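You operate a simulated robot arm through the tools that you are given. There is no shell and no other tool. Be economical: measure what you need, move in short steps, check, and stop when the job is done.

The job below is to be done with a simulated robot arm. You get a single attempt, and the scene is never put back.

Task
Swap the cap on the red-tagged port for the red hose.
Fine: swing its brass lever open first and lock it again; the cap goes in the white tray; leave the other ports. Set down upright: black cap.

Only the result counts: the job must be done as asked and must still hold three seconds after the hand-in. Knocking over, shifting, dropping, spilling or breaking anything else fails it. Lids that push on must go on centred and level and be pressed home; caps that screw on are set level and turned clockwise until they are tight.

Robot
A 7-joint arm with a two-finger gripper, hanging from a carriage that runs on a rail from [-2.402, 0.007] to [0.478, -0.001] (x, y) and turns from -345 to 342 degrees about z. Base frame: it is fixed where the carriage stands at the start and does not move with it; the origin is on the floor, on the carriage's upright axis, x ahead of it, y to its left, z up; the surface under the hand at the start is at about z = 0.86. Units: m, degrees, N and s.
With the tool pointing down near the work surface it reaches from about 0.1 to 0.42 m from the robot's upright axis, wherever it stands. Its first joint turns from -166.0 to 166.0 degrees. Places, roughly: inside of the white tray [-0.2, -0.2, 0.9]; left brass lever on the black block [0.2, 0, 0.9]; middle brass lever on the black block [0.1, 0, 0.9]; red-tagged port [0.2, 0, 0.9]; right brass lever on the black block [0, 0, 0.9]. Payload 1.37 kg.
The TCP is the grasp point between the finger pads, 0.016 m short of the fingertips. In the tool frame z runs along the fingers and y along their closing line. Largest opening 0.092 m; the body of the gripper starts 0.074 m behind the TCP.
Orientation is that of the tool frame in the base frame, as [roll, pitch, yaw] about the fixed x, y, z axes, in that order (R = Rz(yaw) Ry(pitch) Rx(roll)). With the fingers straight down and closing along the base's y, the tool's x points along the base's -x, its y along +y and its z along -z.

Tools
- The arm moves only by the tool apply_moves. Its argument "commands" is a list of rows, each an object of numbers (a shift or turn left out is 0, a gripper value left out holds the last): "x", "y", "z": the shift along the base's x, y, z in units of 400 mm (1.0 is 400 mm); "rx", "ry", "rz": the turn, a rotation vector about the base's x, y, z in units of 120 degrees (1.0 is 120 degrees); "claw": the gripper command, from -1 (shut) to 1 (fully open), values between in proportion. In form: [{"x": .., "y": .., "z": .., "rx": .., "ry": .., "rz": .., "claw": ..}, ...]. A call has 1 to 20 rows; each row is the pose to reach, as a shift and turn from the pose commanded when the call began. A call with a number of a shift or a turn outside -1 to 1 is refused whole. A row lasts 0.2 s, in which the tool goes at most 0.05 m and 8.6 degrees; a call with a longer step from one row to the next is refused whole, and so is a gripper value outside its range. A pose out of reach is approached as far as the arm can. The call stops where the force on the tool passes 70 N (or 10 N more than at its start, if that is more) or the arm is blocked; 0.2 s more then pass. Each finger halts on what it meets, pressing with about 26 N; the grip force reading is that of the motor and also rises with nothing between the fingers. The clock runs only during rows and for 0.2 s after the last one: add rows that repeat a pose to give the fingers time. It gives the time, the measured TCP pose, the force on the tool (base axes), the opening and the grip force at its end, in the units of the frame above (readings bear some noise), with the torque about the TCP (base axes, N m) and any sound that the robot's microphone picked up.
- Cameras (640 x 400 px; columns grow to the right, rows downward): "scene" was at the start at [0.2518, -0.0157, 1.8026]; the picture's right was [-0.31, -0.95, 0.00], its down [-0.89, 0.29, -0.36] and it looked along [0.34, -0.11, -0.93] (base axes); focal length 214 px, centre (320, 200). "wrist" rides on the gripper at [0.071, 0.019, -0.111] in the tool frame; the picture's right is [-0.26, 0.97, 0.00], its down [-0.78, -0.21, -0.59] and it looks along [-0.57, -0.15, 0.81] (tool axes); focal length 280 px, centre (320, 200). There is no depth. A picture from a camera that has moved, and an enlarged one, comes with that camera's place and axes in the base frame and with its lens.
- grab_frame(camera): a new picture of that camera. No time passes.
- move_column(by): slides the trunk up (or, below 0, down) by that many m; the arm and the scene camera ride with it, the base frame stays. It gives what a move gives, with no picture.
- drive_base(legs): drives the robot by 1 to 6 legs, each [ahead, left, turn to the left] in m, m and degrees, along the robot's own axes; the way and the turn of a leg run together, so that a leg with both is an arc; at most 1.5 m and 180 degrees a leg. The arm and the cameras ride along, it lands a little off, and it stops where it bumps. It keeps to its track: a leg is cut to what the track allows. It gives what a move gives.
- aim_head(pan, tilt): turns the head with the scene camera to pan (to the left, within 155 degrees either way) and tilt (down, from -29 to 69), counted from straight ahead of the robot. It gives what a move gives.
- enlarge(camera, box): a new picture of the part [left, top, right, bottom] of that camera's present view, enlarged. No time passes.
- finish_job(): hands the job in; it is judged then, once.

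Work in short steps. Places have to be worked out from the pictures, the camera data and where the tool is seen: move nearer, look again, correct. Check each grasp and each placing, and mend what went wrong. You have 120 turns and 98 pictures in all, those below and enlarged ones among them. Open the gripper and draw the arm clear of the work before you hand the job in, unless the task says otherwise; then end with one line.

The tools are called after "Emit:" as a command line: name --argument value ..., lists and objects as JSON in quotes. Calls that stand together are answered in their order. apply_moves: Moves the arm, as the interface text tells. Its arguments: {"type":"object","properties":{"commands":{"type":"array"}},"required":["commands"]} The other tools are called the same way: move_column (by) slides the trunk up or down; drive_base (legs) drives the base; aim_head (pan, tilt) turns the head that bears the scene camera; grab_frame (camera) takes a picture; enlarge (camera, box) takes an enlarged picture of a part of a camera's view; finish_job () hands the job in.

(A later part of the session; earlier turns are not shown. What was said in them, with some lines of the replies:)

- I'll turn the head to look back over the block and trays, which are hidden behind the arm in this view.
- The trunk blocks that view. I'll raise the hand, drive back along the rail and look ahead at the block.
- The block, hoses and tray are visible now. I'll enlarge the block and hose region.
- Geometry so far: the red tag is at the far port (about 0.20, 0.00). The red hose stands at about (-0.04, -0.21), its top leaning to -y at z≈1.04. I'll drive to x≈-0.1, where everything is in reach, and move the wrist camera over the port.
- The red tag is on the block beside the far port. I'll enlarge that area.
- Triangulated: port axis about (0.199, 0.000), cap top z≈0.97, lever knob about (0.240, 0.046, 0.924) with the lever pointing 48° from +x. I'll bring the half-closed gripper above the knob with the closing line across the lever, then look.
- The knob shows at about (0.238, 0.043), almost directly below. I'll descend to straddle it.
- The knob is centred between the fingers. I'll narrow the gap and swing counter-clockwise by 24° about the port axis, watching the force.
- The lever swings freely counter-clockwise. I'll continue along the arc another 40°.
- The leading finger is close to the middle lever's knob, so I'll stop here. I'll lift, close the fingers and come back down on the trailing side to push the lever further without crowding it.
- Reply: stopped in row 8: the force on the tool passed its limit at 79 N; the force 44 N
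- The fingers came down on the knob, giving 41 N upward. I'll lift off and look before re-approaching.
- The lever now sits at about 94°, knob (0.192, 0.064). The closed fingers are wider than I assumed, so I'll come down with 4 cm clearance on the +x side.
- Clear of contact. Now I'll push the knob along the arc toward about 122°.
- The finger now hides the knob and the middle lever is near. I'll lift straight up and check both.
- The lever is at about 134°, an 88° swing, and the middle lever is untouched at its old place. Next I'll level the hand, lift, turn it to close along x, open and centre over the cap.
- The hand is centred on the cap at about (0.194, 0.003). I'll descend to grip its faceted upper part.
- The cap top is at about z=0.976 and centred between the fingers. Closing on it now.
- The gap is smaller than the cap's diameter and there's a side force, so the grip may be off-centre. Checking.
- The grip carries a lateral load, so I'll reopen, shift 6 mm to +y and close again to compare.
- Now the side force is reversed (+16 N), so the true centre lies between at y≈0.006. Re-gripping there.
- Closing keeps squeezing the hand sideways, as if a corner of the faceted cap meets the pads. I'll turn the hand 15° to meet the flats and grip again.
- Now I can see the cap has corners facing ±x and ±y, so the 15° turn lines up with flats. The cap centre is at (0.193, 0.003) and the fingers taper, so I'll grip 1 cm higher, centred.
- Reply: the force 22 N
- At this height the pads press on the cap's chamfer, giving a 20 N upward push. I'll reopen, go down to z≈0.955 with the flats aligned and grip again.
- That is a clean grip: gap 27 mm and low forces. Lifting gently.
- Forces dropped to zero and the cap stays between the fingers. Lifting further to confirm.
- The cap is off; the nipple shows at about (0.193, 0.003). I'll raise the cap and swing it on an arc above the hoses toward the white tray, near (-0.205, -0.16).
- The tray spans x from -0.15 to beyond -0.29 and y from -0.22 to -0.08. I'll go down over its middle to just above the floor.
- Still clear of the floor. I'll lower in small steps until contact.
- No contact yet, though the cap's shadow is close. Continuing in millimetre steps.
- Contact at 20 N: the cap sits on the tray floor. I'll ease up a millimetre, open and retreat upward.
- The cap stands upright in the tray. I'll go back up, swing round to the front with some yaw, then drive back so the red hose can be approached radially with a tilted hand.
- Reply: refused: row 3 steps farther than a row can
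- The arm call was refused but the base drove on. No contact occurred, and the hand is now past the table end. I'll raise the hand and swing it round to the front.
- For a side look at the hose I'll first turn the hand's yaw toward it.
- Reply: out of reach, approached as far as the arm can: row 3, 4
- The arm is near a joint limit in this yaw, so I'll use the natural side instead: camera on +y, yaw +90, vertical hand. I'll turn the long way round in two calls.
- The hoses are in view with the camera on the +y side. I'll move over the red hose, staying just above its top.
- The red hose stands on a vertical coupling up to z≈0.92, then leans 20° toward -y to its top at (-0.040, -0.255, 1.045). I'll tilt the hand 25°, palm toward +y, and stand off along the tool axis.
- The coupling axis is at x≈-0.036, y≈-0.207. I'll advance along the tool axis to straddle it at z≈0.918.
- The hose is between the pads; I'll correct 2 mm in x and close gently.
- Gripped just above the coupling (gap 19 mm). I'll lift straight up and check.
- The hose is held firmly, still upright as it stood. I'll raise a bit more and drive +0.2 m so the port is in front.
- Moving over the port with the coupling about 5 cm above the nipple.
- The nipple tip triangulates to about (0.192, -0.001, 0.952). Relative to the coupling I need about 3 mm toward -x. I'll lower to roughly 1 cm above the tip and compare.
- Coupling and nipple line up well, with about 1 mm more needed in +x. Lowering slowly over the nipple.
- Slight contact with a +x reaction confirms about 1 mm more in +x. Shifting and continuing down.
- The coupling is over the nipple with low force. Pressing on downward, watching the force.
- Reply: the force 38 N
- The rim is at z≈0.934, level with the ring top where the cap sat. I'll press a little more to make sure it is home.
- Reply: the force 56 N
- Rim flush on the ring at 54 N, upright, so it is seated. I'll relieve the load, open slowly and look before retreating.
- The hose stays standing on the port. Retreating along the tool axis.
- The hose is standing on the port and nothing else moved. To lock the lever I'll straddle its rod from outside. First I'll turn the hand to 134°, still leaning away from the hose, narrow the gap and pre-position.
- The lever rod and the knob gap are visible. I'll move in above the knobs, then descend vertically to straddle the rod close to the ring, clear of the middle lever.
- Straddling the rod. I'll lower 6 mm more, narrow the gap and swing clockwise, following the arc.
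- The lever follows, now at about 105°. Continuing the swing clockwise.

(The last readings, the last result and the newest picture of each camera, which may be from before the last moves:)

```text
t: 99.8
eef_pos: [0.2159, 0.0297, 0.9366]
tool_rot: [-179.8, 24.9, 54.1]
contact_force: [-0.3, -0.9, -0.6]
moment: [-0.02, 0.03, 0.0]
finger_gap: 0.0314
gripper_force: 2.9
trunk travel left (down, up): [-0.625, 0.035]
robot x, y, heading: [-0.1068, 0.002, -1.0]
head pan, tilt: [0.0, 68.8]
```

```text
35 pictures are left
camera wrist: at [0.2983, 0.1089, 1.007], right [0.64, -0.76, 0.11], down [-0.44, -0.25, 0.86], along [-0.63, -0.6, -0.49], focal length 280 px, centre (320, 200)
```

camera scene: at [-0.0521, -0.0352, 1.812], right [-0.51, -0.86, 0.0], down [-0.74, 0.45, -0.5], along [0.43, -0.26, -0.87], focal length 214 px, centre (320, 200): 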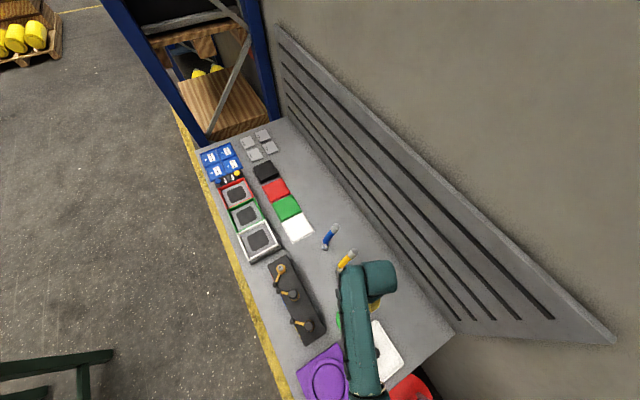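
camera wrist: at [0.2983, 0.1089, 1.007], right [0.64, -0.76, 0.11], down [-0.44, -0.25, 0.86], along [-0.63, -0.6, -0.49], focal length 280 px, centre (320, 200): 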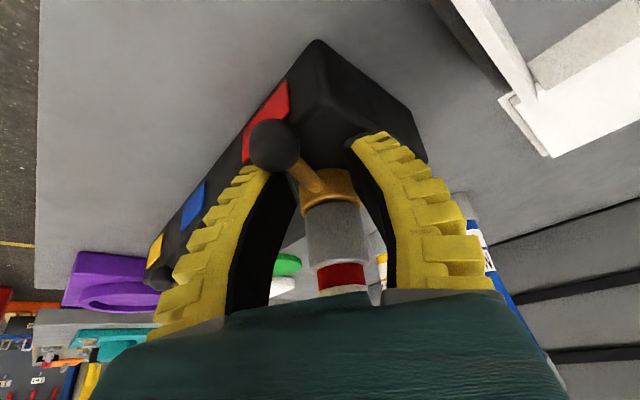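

Lever at about 66° and moving freely. Continuing to its locked position, watching for the stop.

Emit:
apply_moves --commands '[{"x": 0.0098, "y": -0.009, "rz": -0.0667}, {"x": 0.018, "y": -0.019, "rz": -0.133}, {"x": 0.0245, "y": -0.03, "rz": -0.167}, {"x": 0.0245, "y": -0.03, "rz": -0.167}]'

Emit:
grab_frame --camera "wrist"

```text
t: 100.8
eef_pos: [0.2271, 0.0177, 0.9357]
tool_rot: [-179.9, 24.9, 34.2]
contact_force: [-0.9, 1.0, 0.4]
moment: [0.0, -0.02, 0.0]
finger_gap: 0.0315
gripper_force: 3.1
trunk travel left (down, up): [-0.625, 0.035]
robot x, y, heading: [-0.1028, 0.0048, -1.0]
head pan, tilt: [0.0, 68.8]
```

```text
34 pictures are left
camera wrist: at [0.3297, 0.0649, 1.0069], right [0.34, -0.93, 0.11], down [-0.5, -0.08, 0.86], along [-0.8, -0.35, -0.49], focal length 280 px, centre (320, 200)
```

wrist: 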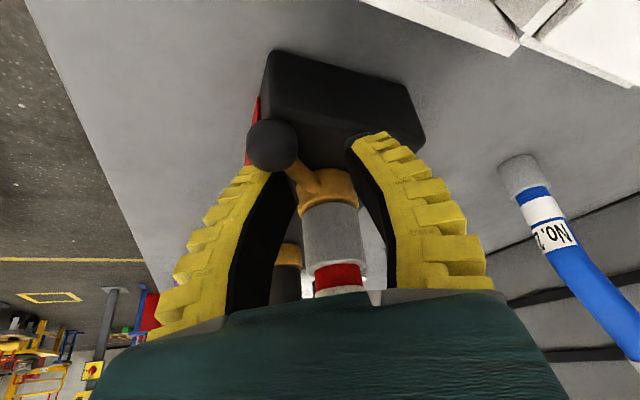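

The knob is back at about (0.235, 0.043), near 45°, its original place. I'll push a few more millimetres to feel the stop.

Emit:
apply_moves --commands '[{"x": 0.004, "y": -0.007}, {"x": 0.007, "y": -0.014}, {"x": 0.007, "y": -0.014}]'

```text
t: 101.6
eef_pos: [0.2281, 0.0144, 0.9392]
tool_rot: [-179.7, 25.0, 34.3]
contact_force: [-3.4, 6.9, 0.8]
moment: [0.11, 0.11, -0.02]
finger_gap: 0.0359
gripper_force: 6.7
trunk travel left (down, up): [-0.625, 0.035]
robot x, y, heading: [-0.1044, 0.0024, -1.0]
head pan, tilt: [0.0, 68.8]
```

Resistance has risen to about 8 N and the finger yields, so this is the stop. One more small push to be sure it is fully closed.

Emit:
apply_moves --commands '[{"x": 0.004, "y": -0.007}, {"x": 0.006, "y": -0.011}, {"x": 0.006, "y": -0.011}]'

Emit:
grab_frame --camera "wrist"

```text
t: 102.4
eef_pos: [0.2275, 0.0137, 0.9382]
tool_rot: [-179.7, 24.9, 34.3]
contact_force: [-4.8, 7.4, 1.0]
moment: [0.08, 0.09, 0.02]
finger_gap: 0.0359
gripper_force: 6.2
out of reach, approached as far as the arm can: row 1, 2, 3
trunk travel left (down, up): [-0.625, 0.035]
robot x, y, heading: [-0.104, -0.0005, -0.8]
head pan, tilt: [0.0, 68.8]
```

```text
33 pictures are left
camera wrist: at [0.3308, 0.0607, 1.0084], right [0.35, -0.93, 0.11], down [-0.5, -0.09, 0.86], along [-0.8, -0.35, -0.49], focal length 280 px, centre (320, 200)
```

wrist: 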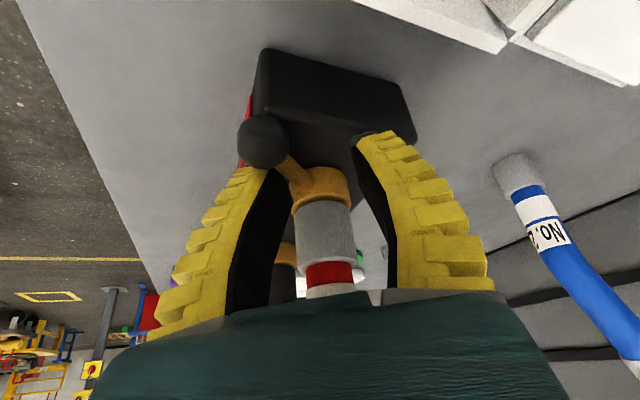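

The knob is at its original spot with about 9 N against the stop. I'll ease off, open a bit and withdraw back and up along the tool axis.

Emit:
apply_moves --commands '[{"x": -0.01, "y": 0.016, "claw": -0.3}, {"x": -0.01, "y": 0.016, "claw": -0.1}, {"x": -0.01, "y": 0.016, "claw": -0.1}, {"x": 0.0, "y": 0.022, "z": 0.06}, {"x": 0.02, "y": 0.035, "z": 0.15}, {"x": 0.04, "y": 0.05, "z": 0.25}, {"x": 0.04, "y": 0.07, "z": 0.35}, {"x": 0.04, "y": 0.07, "z": 0.45}, {"x": 0.04, "y": 0.07, "z": 0.45}]'

Emit:
grab_frame --camera "wrist"

Emit:
enlarge --camera "scene" --box '[260, 220, 400, 320]'

```text
t: 104.4
eef_pos: [0.2474, 0.0401, 1.1181]
tool_rot: [-179.7, 24.8, 34.2]
contact_force: [-0.2, 0.0, 0.4]
moment: [-0.03, 0.02, -0.02]
finger_gap: 0.0444
gripper_force: 2.4
trunk travel left (down, up): [-0.625, 0.035]
robot x, y, heading: [-0.1027, -0.0018, -0.9]
head pan, tilt: [0.0, 68.8]
```

```text
32 pictures are left
camera wrist: at [0.3509, 0.0866, 1.1895], right [0.35, -0.93, 0.11], down [-0.5, -0.08, 0.86], along [-0.8, -0.35, -0.49], focal length 280 px, centre (320, 200)
```

wrist: 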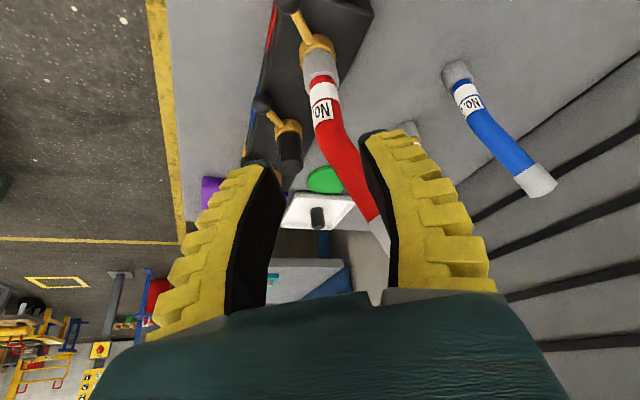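

```text
4.00 times, centred on (330, 270) of scene
camera zoom: at [0.1488, -0.0027, 1.8027], right [-0.02, -1.0, 0.0], down [-0.93, 0.02, -0.36], along [0.36, -0.01, -0.93], focal length 858 px, centre (280, -80)
```

zoom: 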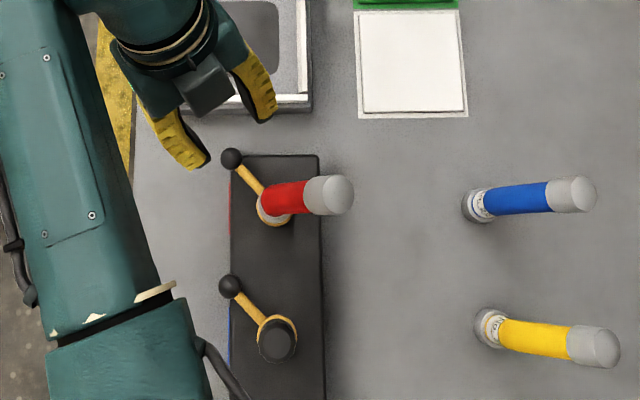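

The red lever is again parallel to the middle one at its locked angle. Final close-up of the joint and the tray cap.

Emit:
enlarge --camera "wrist" --box '[260, 0, 400, 105]'

Emit:
enlarge --camera "wrist" --box '[240, 150, 380, 255]'

```text
3.81 times, centred on (330, 52) of wrist
camera zoom: at [0.3509, 0.0866, 1.1895], right [0.35, -0.93, 0.11], down [-0.5, -0.08, 0.86], along [-0.8, -0.35, -0.49], focal length 1068 px, centre (282, 762)
```

zoom: 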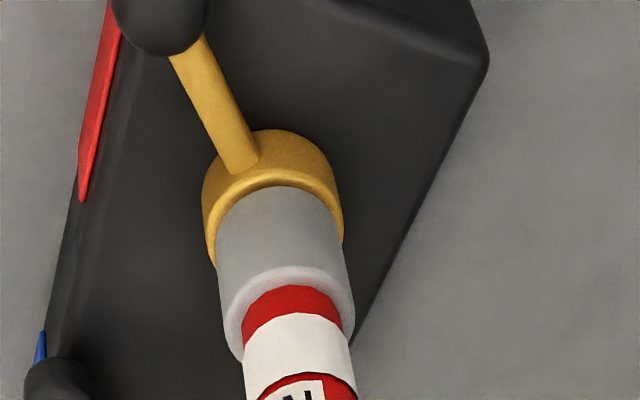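

```text
3.81 times, centred on (310, 202) of wrist
camera zoom: at [0.3509, 0.0866, 1.1895], right [0.35, -0.93, 0.11], down [-0.5, -0.08, 0.86], along [-0.8, -0.35, -0.49], focal length 1068 px, centre (358, 190)
```

zoom: 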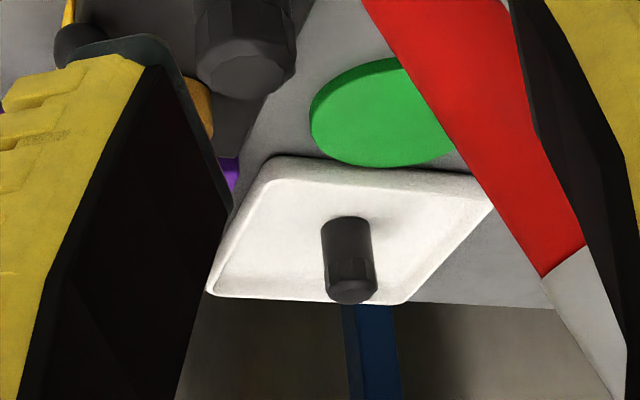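

The coupling sits flush and centred on the ring and the cap stands in the tray. Drawing the arm clear and opening the gripper.

Emit:
apply_moves --commands '[{"y": 0.08, "z": 0.05}, {"y": 0.16, "z": 0.1}, {"y": 0.25, "z": 0.12}, {"y": 0.25, "z": 0.12, "claw": 1}, {"y": 0.25, "z": 0.12, "claw": 1}, {"y": 0.25, "z": 0.12, "claw": 1}, {"y": 0.25, "z": 0.12, "claw": 1}]'

Emit:
grab_frame --camera "scene"

```text
t: 106.0
eef_pos: [0.2593, 0.1117, 1.1657]
tool_rot: [-179.6, 24.9, 34.6]
contact_force: [0.9, 1.1, -0.6]
moment: [-0.04, 0.0, 0.04]
finger_gap: 0.0916
gripper_force: 0.1
out of reach, approached as far as the arm can: row 3, 4, 5, 6, 7
trunk travel left (down, up): [-0.625, 0.035]
robot x, y, heading: [-0.1011, 0.0017, -0.9]
head pan, tilt: [0.0, 68.8]
```

```text
28 pictures are left
camera scene: at [0.1488, -0.0027, 1.8026], right [-0.02, -1.0, 0.0], down [-0.93, 0.02, -0.36], along [0.36, -0.01, -0.93], focal length 214 px, centre (320, 200)
```

scene: 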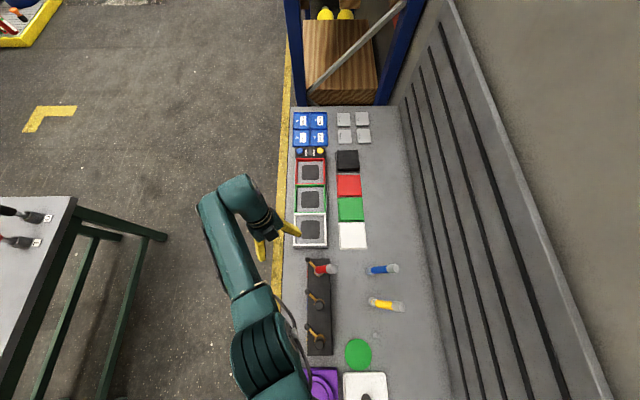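

The hand is open and clear of the work, and the scene is as intended. Handing the job in.

Emit:
finish_job

```text
The job is handed in.
```

The red hose is on the red-tagged port with its brass lever swung back to the locked position, and the black cap stands upright in the white tray. The other ports were left untouched.
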